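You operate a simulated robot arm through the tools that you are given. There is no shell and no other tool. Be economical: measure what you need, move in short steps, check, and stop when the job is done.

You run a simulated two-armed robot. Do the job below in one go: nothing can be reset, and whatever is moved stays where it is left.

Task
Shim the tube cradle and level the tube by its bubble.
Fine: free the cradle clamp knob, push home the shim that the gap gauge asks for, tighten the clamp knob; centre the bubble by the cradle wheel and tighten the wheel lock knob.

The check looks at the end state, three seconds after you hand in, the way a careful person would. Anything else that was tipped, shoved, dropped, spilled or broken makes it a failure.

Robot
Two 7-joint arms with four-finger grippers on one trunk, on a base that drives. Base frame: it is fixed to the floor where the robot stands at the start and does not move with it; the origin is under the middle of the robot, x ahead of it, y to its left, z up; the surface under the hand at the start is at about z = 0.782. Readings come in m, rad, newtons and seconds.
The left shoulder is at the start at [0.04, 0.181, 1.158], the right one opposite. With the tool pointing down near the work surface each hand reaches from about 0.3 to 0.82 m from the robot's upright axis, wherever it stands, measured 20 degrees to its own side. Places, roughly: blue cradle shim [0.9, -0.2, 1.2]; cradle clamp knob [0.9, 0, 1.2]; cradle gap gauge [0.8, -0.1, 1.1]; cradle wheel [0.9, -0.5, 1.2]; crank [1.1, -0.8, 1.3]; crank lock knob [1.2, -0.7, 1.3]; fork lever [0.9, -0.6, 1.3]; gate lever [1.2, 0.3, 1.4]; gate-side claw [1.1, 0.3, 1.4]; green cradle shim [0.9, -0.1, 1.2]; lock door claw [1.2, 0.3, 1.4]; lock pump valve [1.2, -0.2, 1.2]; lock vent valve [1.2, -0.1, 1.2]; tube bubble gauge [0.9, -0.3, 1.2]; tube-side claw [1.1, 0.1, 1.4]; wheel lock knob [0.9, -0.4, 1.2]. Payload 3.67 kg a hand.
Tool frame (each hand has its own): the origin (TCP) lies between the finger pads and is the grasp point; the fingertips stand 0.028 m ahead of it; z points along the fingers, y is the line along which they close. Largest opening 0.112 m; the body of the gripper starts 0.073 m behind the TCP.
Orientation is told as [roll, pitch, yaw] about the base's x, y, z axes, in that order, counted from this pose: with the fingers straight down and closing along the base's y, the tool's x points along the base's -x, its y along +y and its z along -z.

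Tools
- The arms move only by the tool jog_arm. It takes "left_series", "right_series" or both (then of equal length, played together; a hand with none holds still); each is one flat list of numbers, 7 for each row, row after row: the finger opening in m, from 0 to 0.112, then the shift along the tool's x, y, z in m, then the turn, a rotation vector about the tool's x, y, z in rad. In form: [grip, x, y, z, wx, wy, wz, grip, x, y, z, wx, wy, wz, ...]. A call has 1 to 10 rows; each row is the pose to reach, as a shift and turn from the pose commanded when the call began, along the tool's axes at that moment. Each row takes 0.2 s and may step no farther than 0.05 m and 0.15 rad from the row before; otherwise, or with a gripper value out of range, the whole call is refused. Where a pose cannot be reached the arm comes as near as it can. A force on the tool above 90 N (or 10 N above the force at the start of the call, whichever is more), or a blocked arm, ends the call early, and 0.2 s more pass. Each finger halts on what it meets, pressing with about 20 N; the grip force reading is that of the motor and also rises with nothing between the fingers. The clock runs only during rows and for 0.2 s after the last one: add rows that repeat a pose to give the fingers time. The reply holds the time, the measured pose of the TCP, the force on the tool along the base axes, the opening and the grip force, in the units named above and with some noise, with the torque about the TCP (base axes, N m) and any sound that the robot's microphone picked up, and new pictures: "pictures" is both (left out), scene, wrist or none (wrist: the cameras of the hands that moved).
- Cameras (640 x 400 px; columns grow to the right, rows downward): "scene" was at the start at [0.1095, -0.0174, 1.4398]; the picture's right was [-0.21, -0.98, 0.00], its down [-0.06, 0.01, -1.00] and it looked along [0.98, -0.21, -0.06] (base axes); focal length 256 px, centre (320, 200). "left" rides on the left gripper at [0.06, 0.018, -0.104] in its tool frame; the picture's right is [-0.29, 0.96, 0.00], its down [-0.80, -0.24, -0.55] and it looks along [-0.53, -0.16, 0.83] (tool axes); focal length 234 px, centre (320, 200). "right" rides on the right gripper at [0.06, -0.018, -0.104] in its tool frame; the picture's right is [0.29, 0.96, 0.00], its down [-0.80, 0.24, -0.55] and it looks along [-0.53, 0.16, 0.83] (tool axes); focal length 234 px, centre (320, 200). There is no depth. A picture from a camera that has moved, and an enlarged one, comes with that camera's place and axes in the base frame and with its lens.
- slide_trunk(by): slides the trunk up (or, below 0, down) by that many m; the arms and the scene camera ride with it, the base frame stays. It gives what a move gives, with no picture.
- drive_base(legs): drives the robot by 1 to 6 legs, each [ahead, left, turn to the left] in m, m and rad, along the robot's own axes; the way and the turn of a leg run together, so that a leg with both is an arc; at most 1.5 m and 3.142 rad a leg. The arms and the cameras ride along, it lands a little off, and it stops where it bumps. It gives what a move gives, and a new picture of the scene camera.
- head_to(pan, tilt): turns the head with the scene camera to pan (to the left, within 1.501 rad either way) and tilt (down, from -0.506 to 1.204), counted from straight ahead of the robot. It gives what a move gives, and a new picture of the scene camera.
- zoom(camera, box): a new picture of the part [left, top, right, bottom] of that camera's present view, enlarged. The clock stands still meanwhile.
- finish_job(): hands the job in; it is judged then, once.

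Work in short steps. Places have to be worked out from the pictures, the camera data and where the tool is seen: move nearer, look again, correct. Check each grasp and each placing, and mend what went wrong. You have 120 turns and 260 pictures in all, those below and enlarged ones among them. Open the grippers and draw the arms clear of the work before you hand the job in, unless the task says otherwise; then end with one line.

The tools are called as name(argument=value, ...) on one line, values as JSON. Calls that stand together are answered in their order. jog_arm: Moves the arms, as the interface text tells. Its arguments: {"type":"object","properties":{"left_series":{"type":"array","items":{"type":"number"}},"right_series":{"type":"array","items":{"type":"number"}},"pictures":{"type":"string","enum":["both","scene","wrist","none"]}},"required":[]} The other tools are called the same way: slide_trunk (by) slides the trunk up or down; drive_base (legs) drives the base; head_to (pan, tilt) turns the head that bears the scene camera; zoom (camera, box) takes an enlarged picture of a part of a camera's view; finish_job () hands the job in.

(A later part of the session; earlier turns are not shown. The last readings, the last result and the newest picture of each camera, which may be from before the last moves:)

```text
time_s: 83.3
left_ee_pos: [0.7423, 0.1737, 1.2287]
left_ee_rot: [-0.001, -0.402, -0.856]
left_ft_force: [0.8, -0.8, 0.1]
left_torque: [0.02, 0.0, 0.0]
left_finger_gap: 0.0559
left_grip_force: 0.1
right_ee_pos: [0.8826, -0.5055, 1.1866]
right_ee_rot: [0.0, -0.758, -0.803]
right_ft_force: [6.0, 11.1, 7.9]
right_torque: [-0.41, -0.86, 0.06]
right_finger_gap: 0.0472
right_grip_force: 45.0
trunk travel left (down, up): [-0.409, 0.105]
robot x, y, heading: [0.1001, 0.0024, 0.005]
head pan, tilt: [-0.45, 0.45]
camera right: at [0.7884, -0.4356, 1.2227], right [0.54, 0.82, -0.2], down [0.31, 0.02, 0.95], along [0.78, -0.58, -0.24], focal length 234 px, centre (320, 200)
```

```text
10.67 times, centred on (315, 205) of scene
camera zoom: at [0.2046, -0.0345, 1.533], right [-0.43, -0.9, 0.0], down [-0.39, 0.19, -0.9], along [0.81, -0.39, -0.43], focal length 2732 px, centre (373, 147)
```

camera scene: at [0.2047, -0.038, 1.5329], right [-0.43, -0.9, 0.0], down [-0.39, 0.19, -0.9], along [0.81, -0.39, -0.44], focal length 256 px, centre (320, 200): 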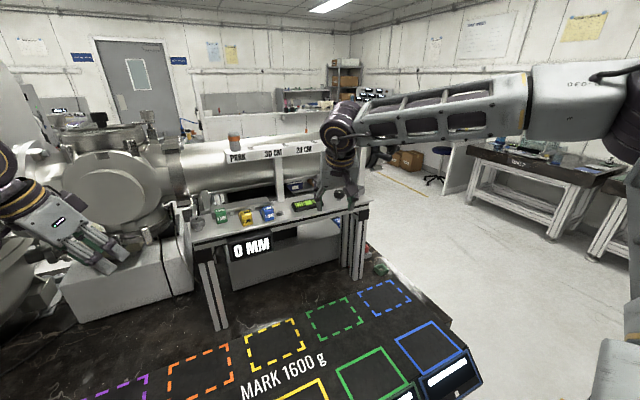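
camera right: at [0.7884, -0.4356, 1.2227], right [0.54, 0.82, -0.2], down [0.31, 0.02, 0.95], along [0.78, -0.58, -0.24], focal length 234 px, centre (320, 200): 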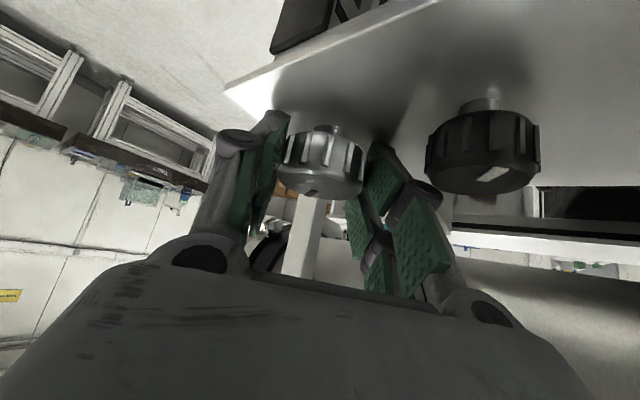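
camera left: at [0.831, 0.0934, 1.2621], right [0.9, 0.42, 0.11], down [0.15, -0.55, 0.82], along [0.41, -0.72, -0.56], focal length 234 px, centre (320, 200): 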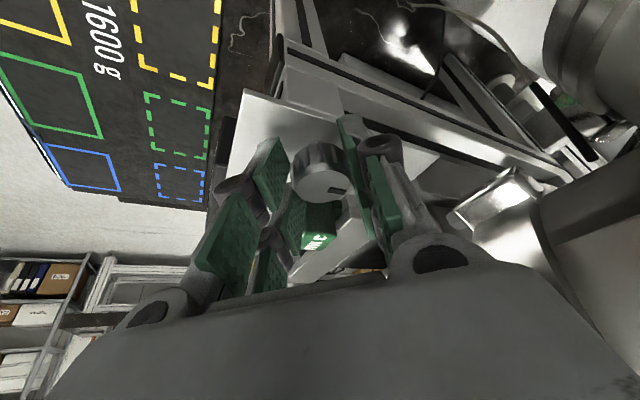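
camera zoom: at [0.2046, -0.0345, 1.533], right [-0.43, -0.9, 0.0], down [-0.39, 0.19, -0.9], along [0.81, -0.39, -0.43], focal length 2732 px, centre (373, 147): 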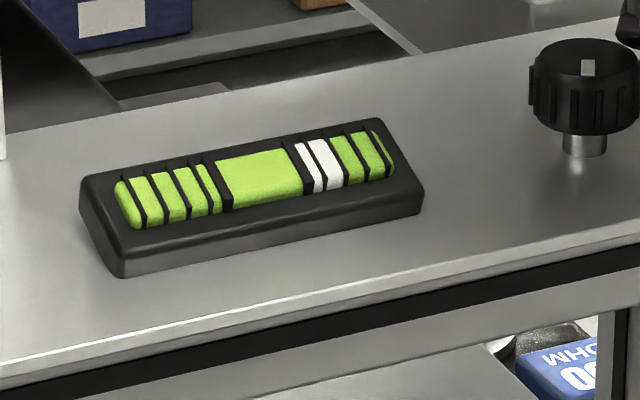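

Bubble moved to about 56 px from centre. I turn another 0.15 rad and wait to see if it lags.

jog_arm(right_series=[0, 0, 0.002, 0, 0.0964, 0, 0.1015, 0, 0, 0.002, 0, 0.0964, 0, 0.1015, 0, 0, 0.002, 0, 0.0964, 0, 0.1015, 0, 0, 0.002, 0, 0.0964, 0, 0.1015], pictures="none")

zoom(camera="scene", box=[285, 190, 345, 220])

```text
time_s: 84.3
left_ee_pos: [0.7423, 0.1742, 1.2283]
left_ee_rot: [-0.003, -0.4, -0.856]
left_ft_force: [1.1, -0.3, 0.7]
left_torque: [0.0, -0.02, 0.0]
left_finger_gap: 0.0562
left_grip_force: 0.0
right_ee_pos: [0.8837, -0.5045, 1.1862]
right_ee_rot: [-0.001, -0.758, -0.943]
right_ft_force: [5.0, 9.9, 9.4]
right_torque: [0.42, -0.43, 0.07]
right_finger_gap: 0.0473
right_grip_force: 45.5
trunk travel left (down, up): [-0.409, 0.105]
robot x, y, heading: [0.0979, -0.0001, 0.008]
head pan, tilt: [-0.45, 0.45]
```

```text
10.67 times, centred on (315, 205) of scene
camera zoom: at [0.2045, -0.0348, 1.533], right [-0.43, -0.9, 0.0], down [-0.39, 0.19, -0.9], along [0.81, -0.39, -0.43], focal length 2732 px, centre (373, 147)
```

zoom: 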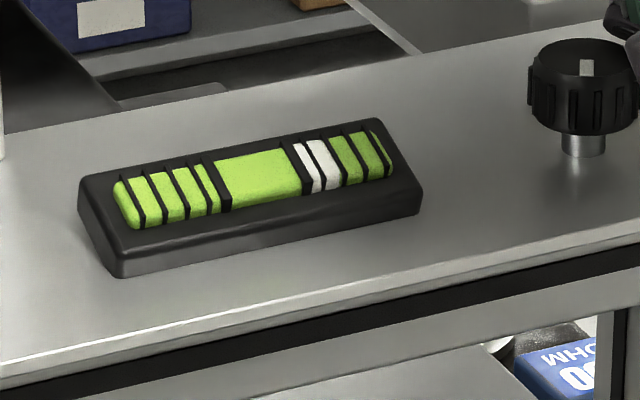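

Still ~54 px off (about 25 px/rad), so more strokes are needed. I release, back out, and rotate to yaw −0.05.

jog_arm(right_series=[0.066, 0, 0, 0, 0, 0, 0, 0.066, 0, 0, -0.02, 0, 0, 0, 0.066, 0, 0, -0.045, 0, 0, 0, 0.066, -0.001, -0.006, -0.045, -0.103, 0, -0.109, 0.066, -0.003, -0.012, -0.045, -0.206, 0, -0.218, 0.066, -0.005, -0.018, -0.045, -0.309, 0, -0.327, 0.066, -0.008, -0.024, -0.045, -0.412, 0, -0.436, 0.066, -0.011, -0.03, -0.045, -0.515, 0, -0.545, 0.066, -0.0136, -0.035, -0.045, -0.614, 0, -0.648, 0.066, -0.0136, -0.035, -0.045, -0.614, 0, -0.648], pictures="wrist")

```text
time_s: 86.5
left_ee_pos: [0.7432, 0.1716, 1.2292]
left_ee_rot: [0.0, -0.401, -0.857]
left_ft_force: [0.2, -0.1, -0.2]
left_torque: [0.02, 0.0, 0.01]
left_finger_gap: 0.0559
left_grip_force: 0.0
right_ee_pos: [0.8432, -0.5096, 1.2288]
right_ee_rot: [0.003, -0.755, -0.05]
right_ft_force: [-0.4, -0.7, -0.5]
right_torque: [0.03, 0.01, 0.0]
right_finger_gap: 0.0661
right_grip_force: 0.0
trunk travel left (down, up): [-0.409, 0.105]
robot x, y, heading: [0.1008, -0.0031, 0.009]
head pan, tilt: [-0.45, 0.45]
camera right: at [0.7262, -0.5227, 1.265], right [-0.16, 0.97, -0.2], down [0.21, 0.23, 0.95], along [0.96, 0.11, -0.24], focal length 234 px, centre (320, 200)
```

right: 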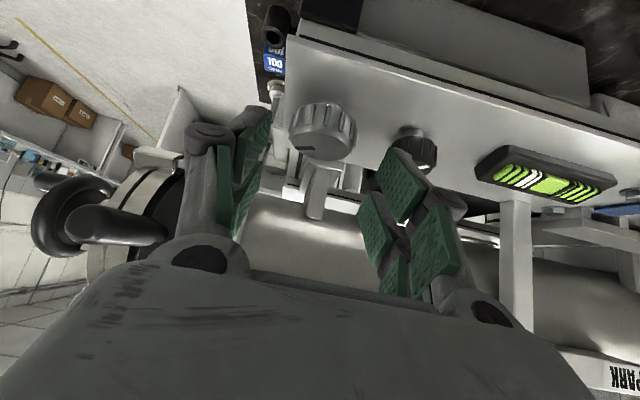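

Positioned well. I do a full stroke: descend, grip, turn clockwise 0.9 rad.

jog_arm(right_series=[0.066, 0, 0.001, 0.03, 0, 0, 0, 0.066, 0, 0.001, 0.058, 0, 0, 0, 0.03, 0, 0.001, 0.058, 0, 0, 0, 0.0, 0, 0.001, 0.058, 0, 0, 0, 0, 0, 0.0025, 0.058, 0.103, 0, 0.109, 0, 0, 0.0038, 0.058, 0.206, 0, 0.218, 0, 0, 0.005, 0.058, 0.309, 0, 0.327, 0, -0.0005, 0.006, 0.0585, 0.412, 0, 0.436, 0, -0.001, 0.0072, 0.059, 0.515, 0, 0.545, 0, -0.0015, 0.0082, 0.0595, 0.618, 0, 0.654], pictures="wrist")

zoom(camera="scene", box=[285, 190, 345, 220])

```text
time_s: 88.7
left_ee_pos: [0.7444, 0.1695, 1.229]
left_ee_rot: [0.0, -0.399, -0.858]
left_ft_force: [-0.5, -0.2, -0.6]
left_torque: [-0.02, -0.01, 0.03]
left_finger_gap: 0.056
left_grip_force: 0.0
right_ee_pos: [0.8857, -0.5078, 1.1869]
right_ee_rot: [0.005, -0.758, -0.957]
right_ft_force: [12.6, -14.4, 13.4]
right_torque: [-0.61, -0.65, 0.03]
right_finger_gap: 0.047
right_grip_force: 45.2
trunk travel left (down, up): [-0.409, 0.105]
robot x, y, heading: [0.1037, 0.0002, 0.001]
head pan, tilt: [-0.45, 0.45]
camera right: at [0.8027, -0.4244, 1.2231], right [0.66, 0.72, -0.2], down [0.31, -0.02, 0.95], along [0.68, -0.69, -0.24], focal length 234 px, centre (320, 200)
```

right: 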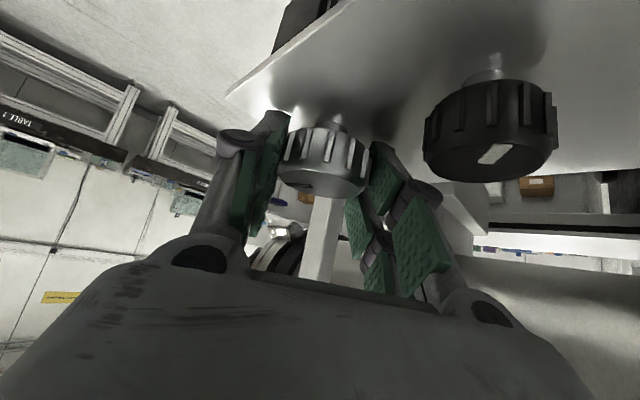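

```text
10.67 times, centred on (315, 205) of scene
camera zoom: at [0.2055, -0.039, 1.5329], right [-0.43, -0.9, 0.0], down [-0.39, 0.19, -0.9], along [0.81, -0.39, -0.44], focal length 2732 px, centre (373, 147)
```

zoom: 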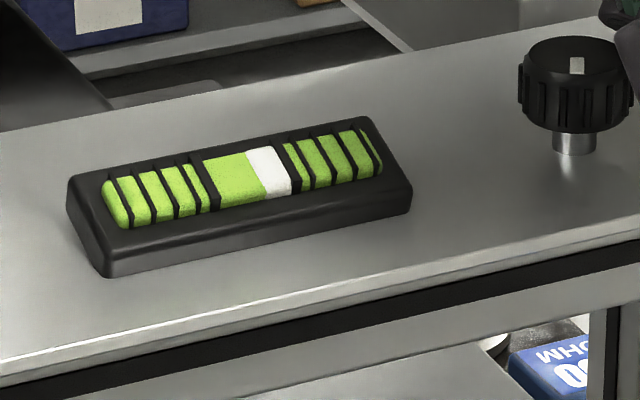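

Bubble now ~19 px from centre; 0.9 rad moved it ~35 px, so ~0.48 rad more. I release and reposition.

jog_arm(right_series=[0.066, 0, 0, 0, 0, 0, 0, 0.066, 0, 0, -0.02, 0, 0, 0, 0.066, 0, 0, -0.045, 0, 0, 0, 0.066, -0.001, -0.006, -0.045, -0.103, 0, -0.109, 0.066, -0.003, -0.012, -0.045, -0.206, 0, -0.218, 0.066, -0.005, -0.018, -0.045, -0.309, 0, -0.327, 0.066, -0.008, -0.024, -0.045, -0.412, 0, -0.436, 0.066, -0.011, -0.03, -0.045, -0.515, 0, -0.545, 0.066, -0.0136, -0.035, -0.045, -0.614, 0, -0.648, 0.066, -0.0136, -0.035, -0.045, -0.614, 0, -0.648], pictures="wrist")

zoom(camera="scene", box=[285, 190, 345, 220])

```text
time_s: 90.9
left_ee_pos: [0.7431, 0.1716, 1.2279]
left_ee_rot: [0.0, -0.401, -0.855]
left_ft_force: [0.3, 0.5, 0.1]
left_torque: [0.0, -0.02, 0.0]
left_finger_gap: 0.0561
left_grip_force: 0.0
right_ee_pos: [0.8452, -0.5069, 1.2277]
right_ee_rot: [0.003, -0.758, -0.06]
right_ft_force: [-0.4, 0.3, 0.7]
right_torque: [-0.04, -0.01, 0.02]
right_finger_gap: 0.0662
right_grip_force: 0.1
trunk travel left (down, up): [-0.409, 0.105]
robot x, y, heading: [0.1008, -0.0001, 0.011]
head pan, tilt: [-0.45, 0.45]
camera right: at [0.7286, -0.5195, 1.2634], right [-0.16, 0.97, -0.2], down [0.21, 0.23, 0.95], along [0.96, 0.11, -0.24], focal length 234 px, centre (320, 200)
```

right: 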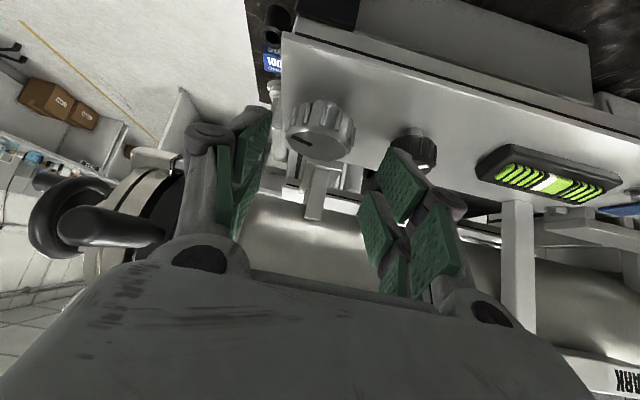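

```text
10.67 times, centred on (315, 205) of scene
camera zoom: at [0.2051, -0.0369, 1.5329], right [-0.43, -0.9, 0.0], down [-0.39, 0.19, -0.9], along [0.81, -0.39, -0.44], focal length 2732 px, centre (373, 147)
```

zoom: 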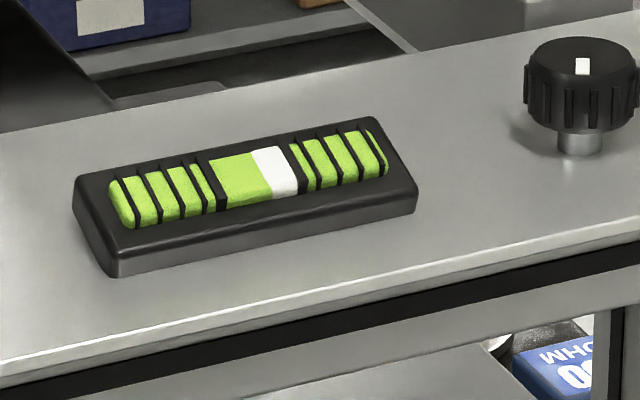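

Bubble stable at ~18 px off. Second stroke: descend, grip, turn 0.45 rad clockwise, with a settling row.

jog_arm(right_series=[0.066, 0, -0.0015, 0.03, 0, 0, 0, 0.066, 0, -0.0015, 0.057, 0, 0, 0, 0.03, 0, -0.0015, 0.057, 0, 0, 0, 0.0, 0, -0.0015, 0.057, 0, 0, 0, 0, 0, -0.0005, 0.057, 0.103, 0, 0.109, 0, 0, 0.0005, 0.057, 0.206, 0, 0.218, 0, 0, 0.0015, 0.057, 0.309, 0, 0.327, 0, 0, 0.0015, 0.057, 0.309, 0, 0.327, 0, 0, 0.0015, 0.057, 0.309, 0, 0.327], pictures="none")

zoom(camera="scene", box=[285, 190, 345, 220])

```text
time_s: 92.9
left_ee_pos: [0.7422, 0.1712, 1.23]
left_ee_rot: [0.002, -0.399, -0.856]
left_ft_force: [-0.4, 0.4, 0.1]
left_torque: [-0.02, 0.01, 0.02]
left_finger_gap: 0.0561
left_grip_force: 0.1
right_ee_pos: [0.8837, -0.5092, 1.1872]
right_ee_rot: [0.003, -0.759, -0.512]
right_ft_force: [11.4, -14.7, 20.9]
right_torque: [-1.15, -0.27, -0.06]
right_finger_gap: 0.0469
right_grip_force: 45.3
trunk travel left (down, up): [-0.409, 0.105]
robot x, y, heading: [0.1042, 0.002, 0.004]
head pan, tilt: [-0.45, 0.45]
```

```text
10.67 times, centred on (315, 205) of scene
camera zoom: at [0.2043, -0.0382, 1.533], right [-0.43, -0.9, 0.0], down [-0.39, 0.19, -0.9], along [0.81, -0.39, -0.44], focal length 2732 px, centre (373, 147)
```

zoom: 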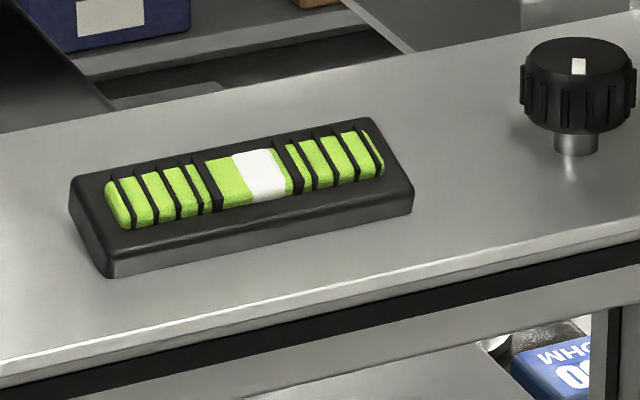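

Bubble ~11 px off centre. I turn another 0.3 rad clockwise.

jog_arm(right_series=[0, 0, 0.0008, 0, 0.103, 0, 0.109, 0, 0, 0.0018, 0, 0.206, 0, 0.218, 0, 0, 0.0018, 0, 0.206, 0, 0.218, 0, 0, 0.0018, 0, 0.206, 0, 0.218], pictures="none")

zoom(camera="scene", box=[285, 190, 345, 220])

```text
time_s: 93.9
left_ee_pos: [0.743, 0.1721, 1.2296]
left_ee_rot: [0.003, -0.4, -0.855]
left_ft_force: [-0.6, -0.1, 0.5]
left_torque: [0.03, 0.01, -0.01]
left_finger_gap: 0.0559
left_grip_force: 0.1
right_ee_pos: [0.8835, -0.5079, 1.1869]
right_ee_rot: [0.006, -0.755, -0.813]
right_ft_force: [9.6, -13.4, 19.7]
right_torque: [-0.52, -0.14, -0.11]
right_finger_gap: 0.0469
right_grip_force: 45.4
trunk travel left (down, up): [-0.409, 0.105]
robot x, y, heading: [0.0983, 0.0031, 0.005]
head pan, tilt: [-0.45, 0.45]
```

```text
10.67 times, centred on (315, 205) of scene
camera zoom: at [0.2039, -0.0382, 1.533], right [-0.43, -0.9, 0.0], down [-0.39, 0.19, -0.9], along [0.81, -0.39, -0.44], focal length 2732 px, centre (373, 147)
```

zoom: 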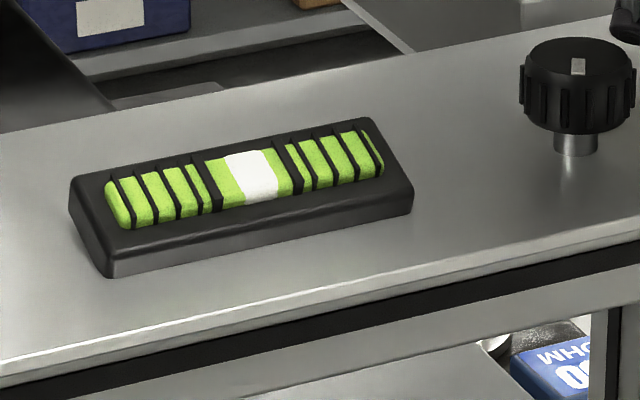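

Nearly centred. I zoom tighter to judge the residual.

zoom(camera="scene", box=[292, 198, 326, 215])

```text
16.00 times, centred on (309, 206) of scene
camera zoom: at [0.2039, -0.0382, 1.533], right [-0.43, -0.9, 0.0], down [-0.39, 0.19, -0.9], along [0.81, -0.39, -0.44], focal length 4098 px, centre (496, 96)
```

zoom: 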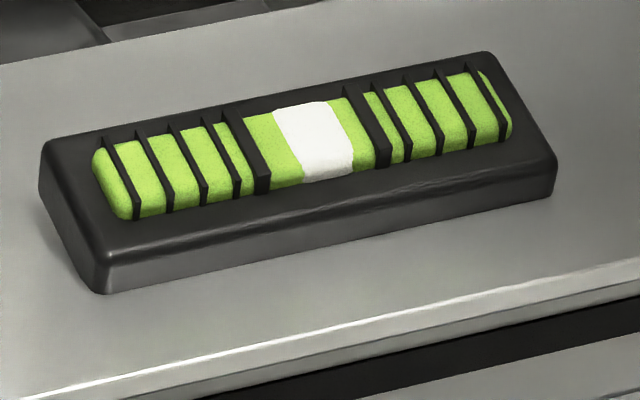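

Gaps are ~33 left vs 23 right; a small extra clockwise turn of 0.12 rad.

jog_arm(right_series=[0, 0, 0.0004, 0, 0.0825, 0, 0.087, 0, 0, 0.0004, 0, 0.0825, 0, 0.087, 0, 0, 0.0004, 0, 0.0825, 0, 0.087, 0, 0, 0.0004, 0, 0.0825, 0, 0.087], pictures="none")

zoom(camera="scene", box=[292, 198, 326, 215])

```text
time_s: 94.9
left_ee_pos: [0.741, 0.1723, 1.2292]
left_ee_rot: [0.002, -0.401, -0.857]
left_ft_force: [0.0, 0.2, 0.1]
left_torque: [0.03, 0.01, 0.0]
left_finger_gap: 0.056
left_grip_force: 0.1
right_ee_pos: [0.8832, -0.5062, 1.1869]
right_ee_rot: [0.003, -0.756, -0.93]
right_ft_force: [2.2, -5.6, 16.9]
right_torque: [-0.24, 0.08, 0.41]
right_finger_gap: 0.0474
right_grip_force: 45.4
trunk travel left (down, up): [-0.409, 0.105]
robot x, y, heading: [0.1013, 0.001, 0.001]
head pan, tilt: [-0.45, 0.45]
```

```text
16.00 times, centred on (309, 206) of scene
camera zoom: at [0.203, -0.0369, 1.5331], right [-0.43, -0.9, 0.0], down [-0.39, 0.19, -0.9], along [0.81, -0.39, -0.43], focal length 4098 px, centre (496, 96)
```

zoom: 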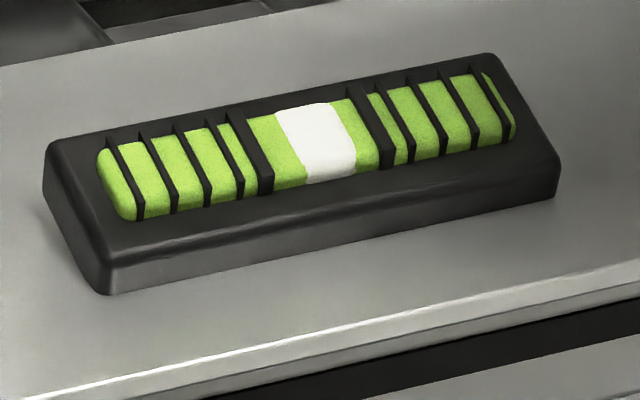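

Little change; the bubble is inside the marks with slight asymmetry. I release, back off, and look at the gauge squarely with the wrist camera.

jog_arm(right_series=[0.066, 0, 0, 0, 0, 0, 0, 0.066, 0, 0, -0.02, 0, 0, 0, 0.066, 0, 0, -0.045, 0, 0, 0, 0.066, 0.02, 0, -0.07, -0.103, 0, -0.109, 0.066, 0.03, 0.0, -0.09, -0.206, 0, -0.218, 0.066, 0.03, 0.0, -0.11, -0.309, 0, -0.327, 0.066, 0.03, 0.02, -0.12, -0.36, 0, -0.38, 0.066, 0.03, 0.04, -0.12, -0.36, 0, -0.38, 0.066, 0.03, 0.06, -0.12, -0.36, 0, -0.38, 0.066, 0.03, 0.06, -0.12, -0.36, 0, -0.38], pictures="wrist")

zoom(camera="scene", box=[292, 198, 326, 215])

```text
time_s: 97.1
left_ee_pos: [0.7414, 0.1711, 1.2288]
left_ee_rot: [0.003, -0.399, -0.857]
left_ft_force: [0.0, 0.4, -0.1]
left_torque: [0.0, -0.01, 0.0]
left_finger_gap: 0.0558
left_grip_force: 0.0
right_ee_pos: [0.8693, -0.3884, 1.2524]
right_ee_rot: [0.006, -0.757, -0.406]
right_ft_force: [0.0, 1.0, 0.7]
right_torque: [-0.02, -0.01, 0.02]
right_finger_gap: 0.0659
right_grip_force: 0.0
trunk travel left (down, up): [-0.409, 0.105]
robot x, y, heading: [0.1001, -0.0017, 0.004]
head pan, tilt: [-0.45, 0.45]
camera right: at [0.7564, -0.3614, 1.2893], right [0.18, 0.96, -0.19], down [0.28, 0.14, 0.95], along [0.94, -0.23, -0.24], focal length 234 px, centre (320, 200)
```

right: 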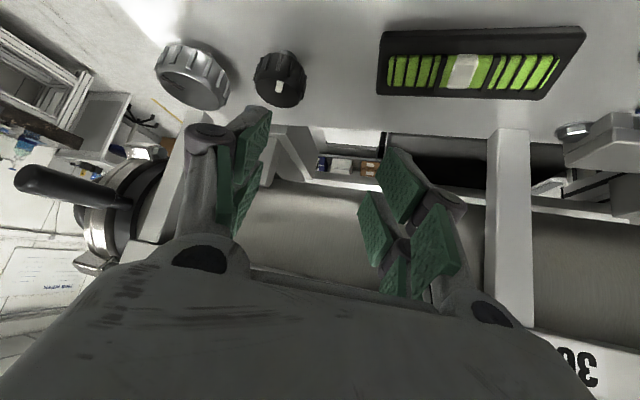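

```text
16.00 times, centred on (309, 206) of scene
camera zoom: at [0.2044, -0.0379, 1.5329], right [-0.43, -0.9, 0.0], down [-0.39, 0.19, -0.9], along [0.81, -0.39, -0.44], focal length 4098 px, centre (496, 96)
```

zoom: 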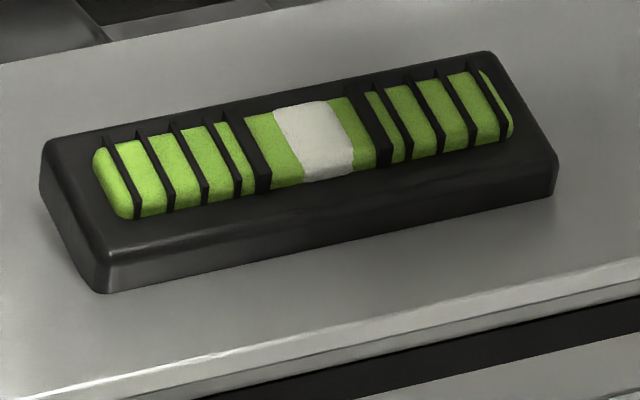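

zoom(camera="right", box=[370, 20, 590, 110])

```text
2.91 times, centred on (480, 65) of right
camera zoom: at [0.7564, -0.3614, 1.2893], right [0.18, 0.96, -0.19], down [0.28, 0.14, 0.95], along [0.94, -0.23, -0.24], focal length 681 px, centre (-146, 593)
```

zoom: 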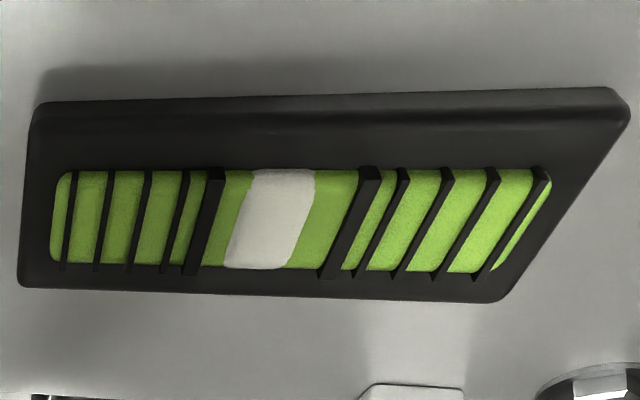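

Both views show the bubble slightly toward −y (about 5% of the window). I go back to the wheel for a ~0.12 rad touch-up.

jog_arm(right_series=[0.066, 0, -0.045, 0, 0, 0, 0, 0.066, 0, -0.09, 0, 0, 0, 0, 0.066, 0.0021, -0.1042, 0.0316, 0, 0, 0, 0.066, 0.0021, -0.1042, 0.0316, 0, 0, 0], pictures="wrist")

```text
time_s: 98.1
left_ee_pos: [0.7422, 0.1709, 1.2298]
left_ee_rot: [0.001, -0.399, -0.859]
left_ft_force: [0.0, -0.1, -0.8]
left_torque: [0.03, 0.01, -0.02]
left_finger_gap: 0.0561
left_grip_force: 0.1
right_ee_pos: [0.8463, -0.4941, 1.2275]
right_ee_rot: [0.004, -0.756, -0.406]
right_ft_force: [-0.1, 0.0, -0.1]
right_torque: [-0.01, 0.0, -0.02]
right_finger_gap: 0.0657
right_grip_force: 0.1
trunk travel left (down, up): [-0.409, 0.105]
robot x, y, heading: [0.1032, -0.001, 0.005]
head pan, tilt: [-0.45, 0.45]
camera right: at [0.7326, -0.4666, 1.2636], right [0.18, 0.96, -0.19], down [0.28, 0.14, 0.95], along [0.94, -0.23, -0.24], focal length 234 px, centre (320, 200)
```

right: 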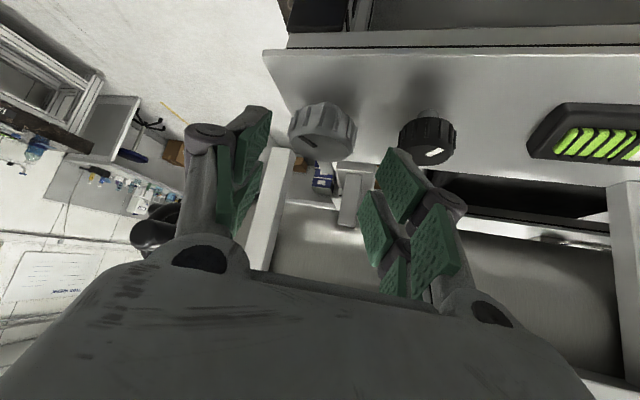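

Aligned over the wheel. I descend, grip, and turn clockwise 0.15 rad.

jog_arm(right_series=[0.066, 0, 0.001, 0.03, 0, 0, 0, 0.066, 0, 0.001, 0.057, 0, 0, 0, 0.03, 0, 0.001, 0.057, 0, 0, 0, 0.0, 0, 0.001, 0.057, 0, 0, 0, 0, 0, 0.0015, 0.057, 0.055, 0, 0.058, 0, 0, 0.002, 0.057, 0.103, 0, 0.109, 0, 0, 0.002, 0.057, 0.103, 0, 0.109, 0, 0, 0.002, 0.057, 0.103, 0, 0.109], pictures="none")

zoom(camera="scene", box=[292, 198, 326, 215])

```text
time_s: 99.9
left_ee_pos: [0.7424, 0.1686, 1.2299]
left_ee_rot: [0.0, -0.398, -0.86]
left_ft_force: [0.5, 0.4, 1.2]
left_torque: [-0.01, -0.02, 0.03]
left_finger_gap: 0.0556
left_grip_force: 0.0
right_ee_pos: [0.8824, -0.5093, 1.1863]
right_ee_rot: [0.004, -0.759, -0.561]
right_ft_force: [5.5, -24.0, 13.2]
right_torque: [-1.48, -0.05, 0.4]
right_finger_gap: 0.0473
right_grip_force: 45.4
trunk travel left (down, up): [-0.409, 0.105]
robot x, y, heading: [0.1016, 0.0014, 0.004]
head pan, tilt: [-0.45, 0.45]
```

```text
16.00 times, centred on (309, 206) of scene
camera zoom: at [0.2041, -0.0409, 1.533], right [-0.43, -0.9, 0.0], down [-0.39, 0.19, -0.9], along [0.81, -0.39, -0.44], focal length 4098 px, centre (496, 96)
```

zoom: 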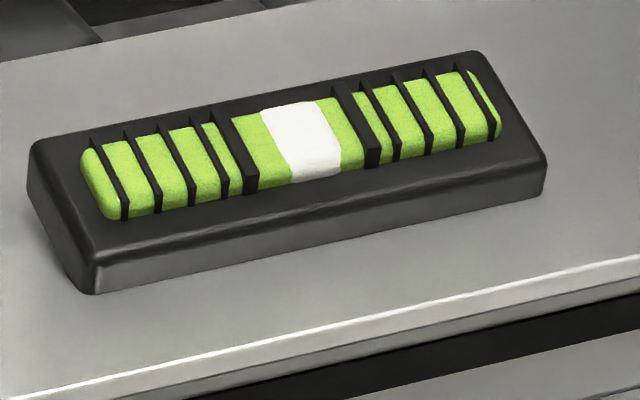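

Slight improvement (32/25). I turn another 0.2 rad.

jog_arm(right_series=[0, 0, -0.001, 0, 0.069, 0, 0.0725, 0, 0, 0, 0, 0.138, 0, 0.145, 0, 0, 0, 0, 0.138, 0, 0.145, 0, 0, 0, 0, 0.138, 0, 0.145, 0, 0, 0, 0, 0.138, 0, 0.145], pictures="none")

zoom(camera="scene", box=[292, 198, 326, 215])

```text
time_s: 101.1
left_ee_pos: [0.7411, 0.1696, 1.2307]
left_ee_rot: [0.004, -0.401, -0.857]
left_ft_force: [0.6, -0.2, 0.1]
left_torque: [0.03, 0.03, 0.02]
left_finger_gap: 0.0561
left_grip_force: 0.1
right_ee_pos: [0.8818, -0.5055, 1.1871]
right_ee_rot: [0.007, -0.755, -0.759]
right_ft_force: [-3.1, -19.5, 13.8]
right_torque: [0.12, 0.32, -0.2]
right_finger_gap: 0.047
right_grip_force: 44.9
trunk travel left (down, up): [-0.409, 0.105]
robot x, y, heading: [0.1054, 0.0019, 0.007]
head pan, tilt: [-0.45, 0.45]
```

```text
16.00 times, centred on (309, 206) of scene
camera zoom: at [0.2024, -0.0399, 1.533], right [-0.43, -0.9, 0.0], down [-0.39, 0.19, -0.9], along [0.81, -0.39, -0.43], focal length 4098 px, centre (496, 96)
```

zoom: 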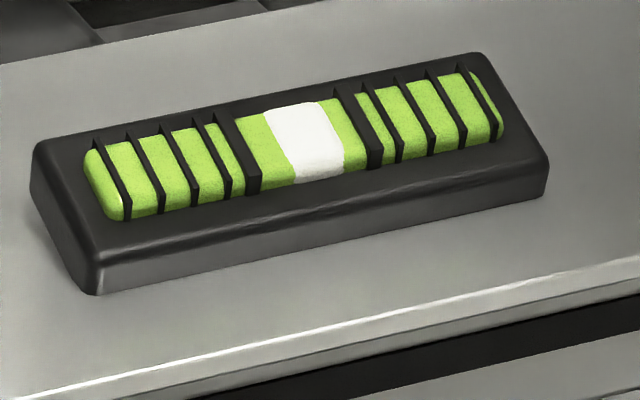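

No visible change; I check the wheel's tick in the wrist view for slipping.

zoom(camera="right", box=[260, 110, 380, 210])

jog_arm(right_series=[0, 0, -0.002, 0, -0.069, 0, -0.0725, 0, 0, -0.002, 0, -0.138, 0, -0.145, 0, 0, -0.002, 0, -0.138, 0, -0.145], pictures="none")

zoom(camera="right", box=[260, 110, 380, 210])

zoom(camera="scene", box=[292, 198, 326, 215])

```text
4.00 times, centred on (320, 160) of right
camera zoom: at [0.7849, -0.4409, 1.2231], right [0.5, 0.84, -0.19], down [0.31, 0.03, 0.95], along [0.81, -0.54, -0.24], focal length 937 px, centre (320, 360)
```

zoom: 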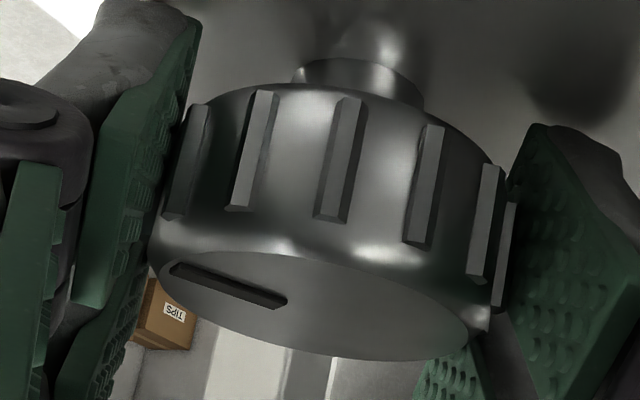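

```text
time_s: 101.9
left_ee_pos: [0.7405, 0.1697, 1.2303]
left_ee_rot: [0.002, -0.398, -0.859]
left_ft_force: [-0.3, 0.3, 0.7]
left_torque: [-0.01, -0.02, 0.0]
left_finger_gap: 0.0559
left_grip_force: 0.0
right_ee_pos: [0.8804, -0.5074, 1.186]
right_ee_rot: [0.008, -0.757, -0.557]
right_ft_force: [-6.6, -14.4, 7.9]
right_torque: [-0.72, 0.1, -0.08]
right_finger_gap: 0.0472
right_grip_force: 45.2
trunk travel left (down, up): [-0.409, 0.105]
robot x, y, heading: [0.1044, 0.0033, 0.007]
head pan, tilt: [-0.45, 0.45]
```

```text
4.00 times, centred on (320, 160) of right
camera zoom: at [0.7726, -0.4628, 1.223], right [0.33, 0.93, -0.19], down [0.29, 0.09, 0.95], along [0.9, -0.37, -0.24], focal length 937 px, centre (320, 360)
```

zoom: 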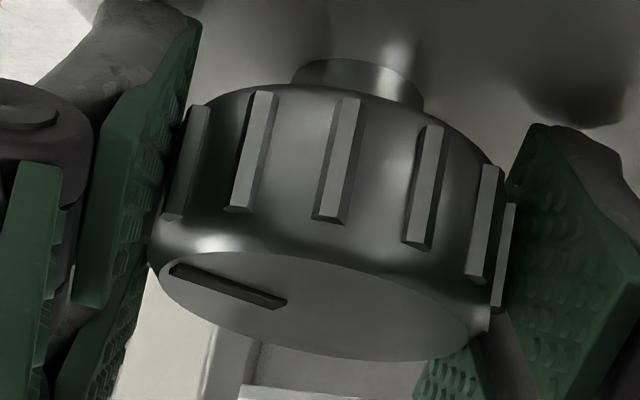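

```text
16.00 times, centred on (309, 206) of scene
camera zoom: at [0.2024, -0.0392, 1.533], right [-0.43, -0.9, 0.0], down [-0.39, 0.19, -0.9], along [0.81, -0.39, -0.43], focal length 4098 px, centre (496, 96)
```

zoom: 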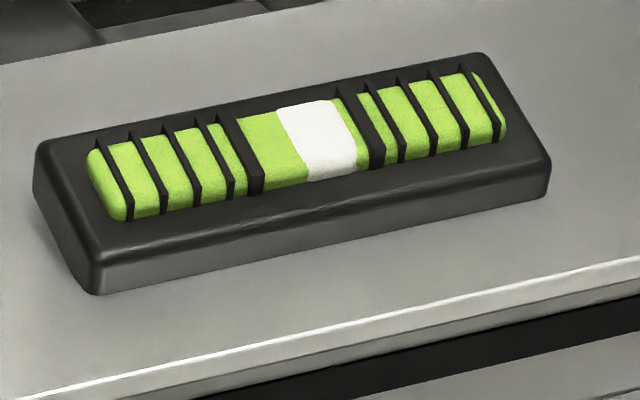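

The wheel follows the hand (CCW 0.2 moved the bubble out). I turn clockwise 0.4 and inspect both tick and bubble.

jog_arm(right_series=[0, 0, -0.001, 0, 0.0917, 0, 0.0967, 0, 0, -0.001, 0, 0.183, 0, 0.193, 0, 0, -0.001, 0, 0.275, 0, 0.29, 0, 0, -0.001, 0, 0.275, 0, 0.29], pictures="none")

zoom(camera="right", box=[260, 110, 380, 210])

zoom(camera="scene", box=[292, 198, 326, 215])

```text
time_s: 102.9
left_ee_pos: [0.7424, 0.1703, 1.2304]
left_ee_rot: [-0.001, -0.401, -0.856]
left_ft_force: [0.5, 0.4, 0.4]
left_torque: [-0.04, -0.04, 0.02]
left_finger_gap: 0.0557
left_grip_force: 0.1
right_ee_pos: [0.8841, -0.506, 1.1873]
right_ee_rot: [0.004, -0.755, -0.955]
right_ft_force: [2.4, -4.9, 5.9]
right_torque: [-0.45, -0.21, 0.68]
right_finger_gap: 0.0472
right_grip_force: 45.6
trunk travel left (down, up): [-0.409, 0.105]
robot x, y, heading: [0.0969, 0.0024, 0.008]
head pan, tilt: [-0.45, 0.45]
```

```text
4.00 times, centred on (320, 160) of right
camera zoom: at [0.8017, -0.4231, 1.2231], right [0.66, 0.73, -0.19], down [0.31, -0.03, 0.95], along [0.69, -0.69, -0.24], focal length 937 px, centre (320, 360)
```

zoom: 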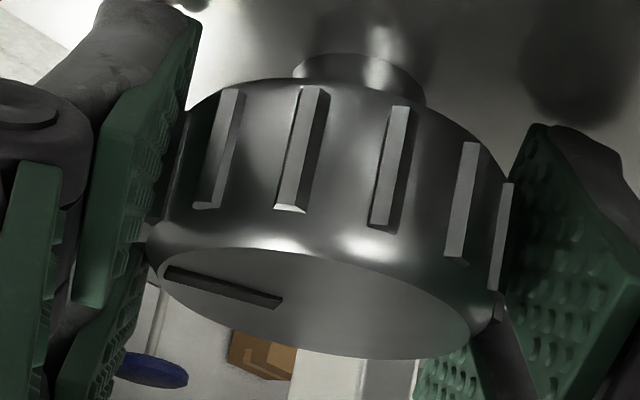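

```text
16.00 times, centred on (309, 206) of scene
camera zoom: at [0.2044, -0.0379, 1.533], right [-0.43, -0.9, 0.0], down [-0.39, 0.19, -0.9], along [0.81, -0.39, -0.44], focal length 4098 px, centre (496, 96)
```

zoom: 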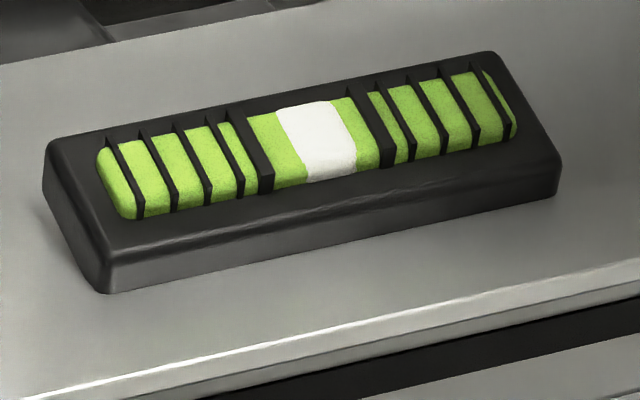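

The wheel hits a stop here with the bubble slightly short of centre, so I check whether the shim is really fully home.

zoom(camera="scene", box=[200, 190, 280, 240])

zoom(camera="left", box=[0, 0, 640, 400])

```text
8.00 times, centred on (240, 215) of scene
camera zoom: at [0.2044, -0.0379, 1.533], right [-0.43, -0.9, 0.0], down [-0.39, 0.19, -0.9], along [0.81, -0.39, -0.44], focal length 2049 px, centre (960, 80)
```

zoom: 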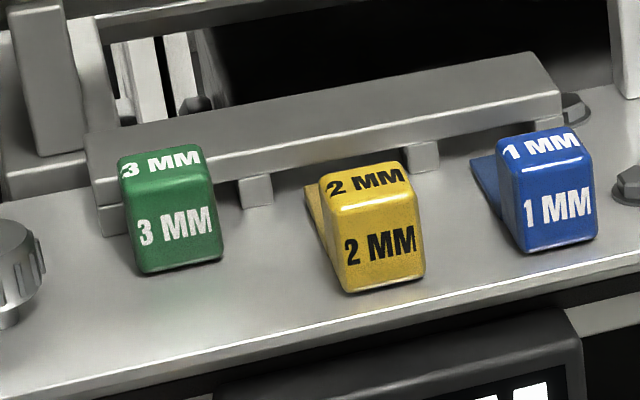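

```text
1.00 times, centred on (320, 200) of left (not enlarged: the box is as wide or as high as the picture)
camera zoom: at [0.6922, 0.2552, 1.3024], right [0.9, 0.43, 0.11], down [0.16, -0.55, 0.82], along [0.41, -0.72, -0.56], focal length 234 px, centre (320, 200)
```

zoom: 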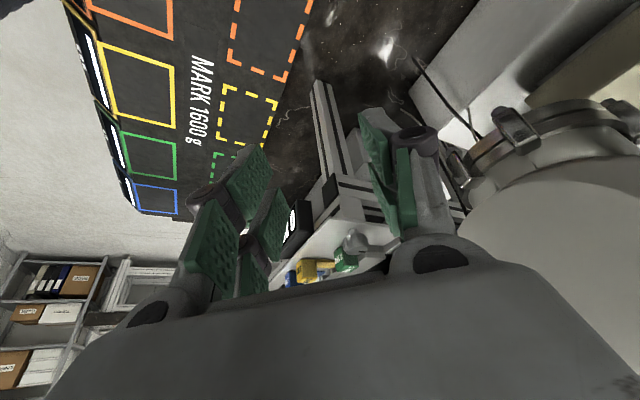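

I zoom on the shim from the left wrist camera.

zoom(camera="left", box=[270, 210, 400, 290])

```text
4.92 times, centred on (335, 250) of left
camera zoom: at [0.6922, 0.2552, 1.3024], right [0.9, 0.43, 0.11], down [0.16, -0.55, 0.82], along [0.41, -0.72, -0.56], focal length 1153 px, centre (246, -46)
```

zoom: 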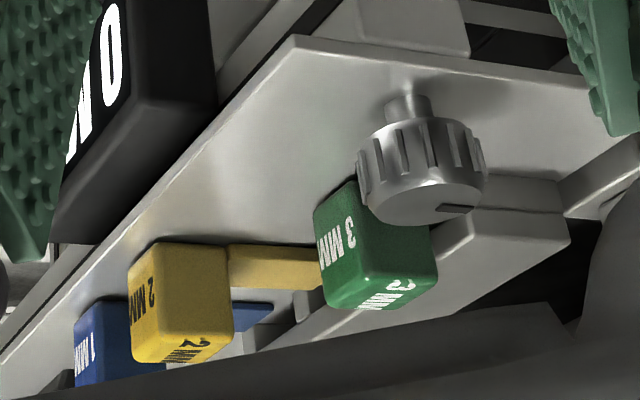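

The shim is home. The wheel really stops here, so I release it and look at the gauge from directly in front for a precise reading.

jog_arm(right_series=[0.066, 0, 0, 0, 0, 0, 0, 0.066, 0, 0, -0.02, 0, 0, 0, 0.066, 0, 0, -0.045, 0, 0, 0, 0.066, 0.02, 0, -0.07, -0.103, 0, -0.109, 0.066, 0.03, 0.0, -0.09, -0.206, 0, -0.218, 0.066, 0.03, 0.0, -0.11, -0.309, 0, -0.327, 0.066, 0.02, 0.04, -0.12, -0.412, 0, -0.436, 0.066, 0.02, 0.08, -0.12, -0.515, 0, -0.545, 0.066, 0.02, 0.11, -0.12, -0.515, 0, -0.545, 0.066, 0.02, 0.11, -0.12, -0.515, 0, -0.545], pictures="wrist")

```text
time_s: 105.1
left_ee_pos: [0.7424, 0.1706, 1.2295]
left_ee_rot: [0.001, -0.401, -0.857]
left_ft_force: [0.4, 0.0, -0.2]
left_torque: [0.0, -0.04, -0.02]
left_finger_gap: 0.0561
left_grip_force: 0.0
right_ee_pos: [0.9157, -0.3642, 1.2595]
right_ee_rot: [0.006, -0.757, -0.206]
right_ft_force: [0.6, 0.3, 0.2]
right_torque: [0.03, -0.03, 0.0]
right_finger_gap: 0.0661
right_grip_force: 0.2
trunk travel left (down, up): [-0.409, 0.105]
robot x, y, heading: [0.0999, -0.0026, 0.005]
head pan, tilt: [-0.45, 0.45]
camera right: at [0.7971, -0.3583, 1.2954], right [-0.01, 0.98, -0.19], down [0.24, 0.19, 0.95], along [0.97, -0.04, -0.24], focal length 234 px, centre (320, 200)
```

right: 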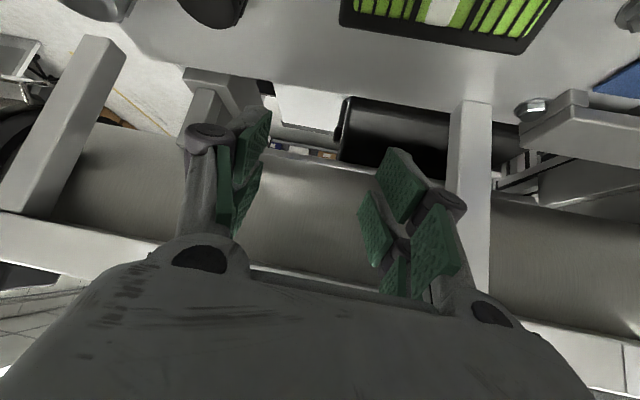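

The hand is too far in; I pull back 9 cm and reduce tilt so the gauge is in view.

jog_arm(right_series=[0.066, 0.025, 0, -0.038, 0, 0, 0, 0.066, 0.053, 0.01, -0.078, 0, 0.12, 0, 0.066, 0.053, 0.03, -0.078, 0, 0.25, 0, 0.066, 0.053, 0.03, -0.078, 0, 0.36, 0, 0.066, 0.053, 0.03, -0.078, 0, 0.36, 0], pictures="wrist")

zoom(camera="right", box=[280, 100, 480, 220])

```text
time_s: 106.3
left_ee_pos: [0.7412, 0.1709, 1.2297]
left_ee_rot: [0.001, -0.4, -0.858]
left_ft_force: [-0.1, -0.4, 0.5]
left_torque: [0.02, -0.05, -0.01]
left_finger_gap: 0.0559
left_grip_force: 0.1
right_ee_pos: [0.8279, -0.3154, 1.2814]
right_ee_rot: [0.001, -0.395, -0.204]
right_ft_force: [0.0, 0.1, 0.5]
right_torque: [-0.01, 0.0, 0.01]
right_finger_gap: 0.0659
right_grip_force: 0.0
trunk travel left (down, up): [-0.409, 0.105]
robot x, y, heading: [0.1044, 0.0021, 0.006]
head pan, tilt: [-0.45, 0.45]
camera right: at [0.73, -0.3147, 1.3564], right [-0.07, 0.99, -0.11], down [0.56, 0.13, 0.82], along [0.83, -0.01, -0.56], focal length 234 px, centre (320, 200)
```

right: 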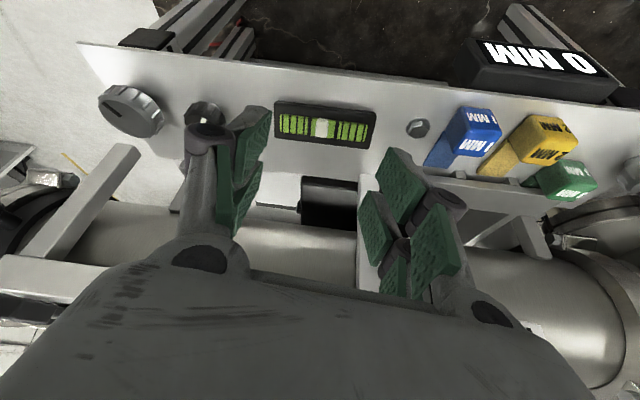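

```text
3.20 times, centred on (380, 160) of right
camera zoom: at [0.73, -0.3147, 1.3564], right [-0.07, 0.99, -0.11], down [0.56, 0.13, 0.82], along [0.83, -0.01, -0.56], focal length 749 px, centre (128, 328)
```

zoom: 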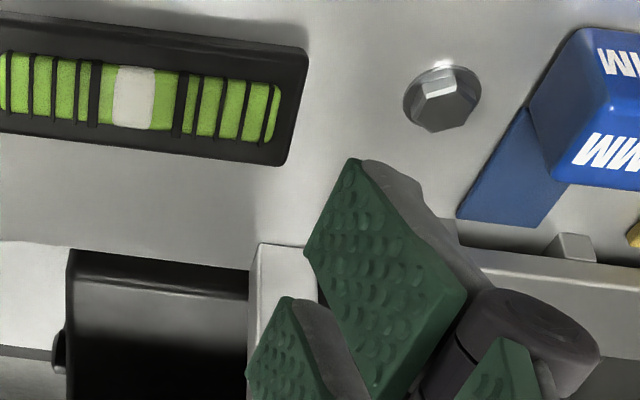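

The camera now looks squarely at the gauge; a tighter zoom.

zoom(camera="right", box=[270, 95, 380, 160])

zoom(camera="right", box=[90, 75, 240, 155])

```text
5.82 times, centred on (325, 128) of right
camera zoom: at [0.73, -0.3147, 1.3564], right [-0.07, 0.99, -0.11], down [0.56, 0.13, 0.82], along [0.83, -0.01, -0.56], focal length 1362 px, centre (291, 622)
```

zoom: 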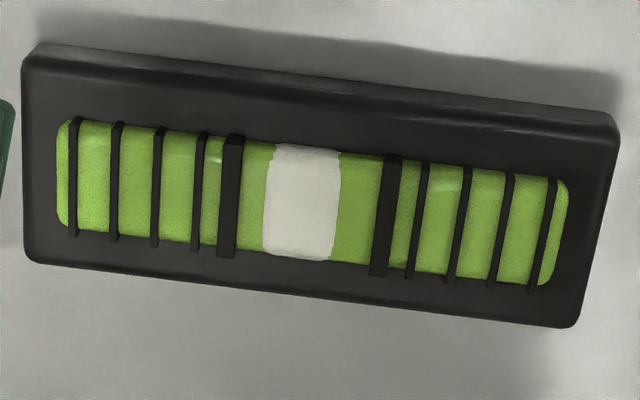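

```text
4.27 times, centred on (165, 115) of right
camera zoom: at [0.73, -0.3147, 1.3564], right [-0.07, 0.99, -0.11], down [0.56, 0.13, 0.82], along [0.83, -0.01, -0.56], focal length 999 px, centre (981, 563)
```

zoom: 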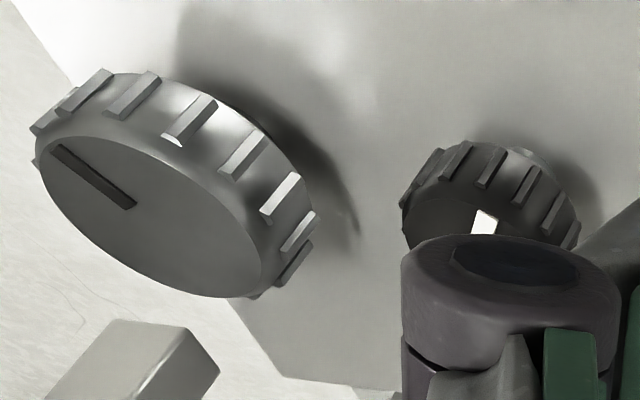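

The square view shows gaps 26 vs 46, so it needs ~0.2 rad more clockwise. I return to the wheel with a fresh grip at yaw −0.06.

jog_arm(right_series=[0.066, 0, -0.045, 0.0, -0.01, -0.08, -0.03, 0.066, -0.005, -0.09, 0.0, -0.02, -0.16, -0.06, 0.066, -0.01, -0.135, 0.01, -0.04, -0.24, -0.1, 0.066, -0.02, -0.17, 0.035, -0.055, -0.32, -0.133, 0.066, -0.0306, -0.1846, 0.0702, -0.055, -0.36, -0.133, 0.066, -0.0306, -0.1846, 0.0702, -0.055, -0.36, -0.133], pictures="wrist")

```text
time_s: 107.7
left_ee_pos: [0.7417, 0.1725, 1.23]
left_ee_rot: [0.001, -0.399, -0.858]
left_ft_force: [0.3, 0.4, 0.6]
left_torque: [-0.01, 0.0, -0.01]
left_finger_gap: 0.0557
left_grip_force: 0.1
right_ee_pos: [0.8465, -0.5097, 1.2292]
right_ee_rot: [-0.033, -0.755, -0.04]
right_ft_force: [0.2, -0.4, -0.4]
right_torque: [0.03, 0.03, 0.05]
right_finger_gap: 0.0661
right_grip_force: 0.1
trunk travel left (down, up): [-0.409, 0.105]
robot x, y, heading: [0.1003, 0.0006, 0.006]
head pan, tilt: [-0.45, 0.45]
camera right: at [0.7294, -0.5205, 1.2643], right [-0.15, 0.96, -0.22], down [0.22, 0.25, 0.94], along [0.96, 0.09, -0.24], focal length 234 px, centre (320, 200)
```

right: 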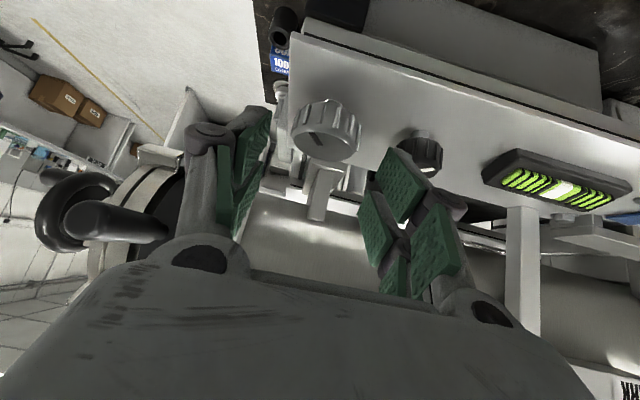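

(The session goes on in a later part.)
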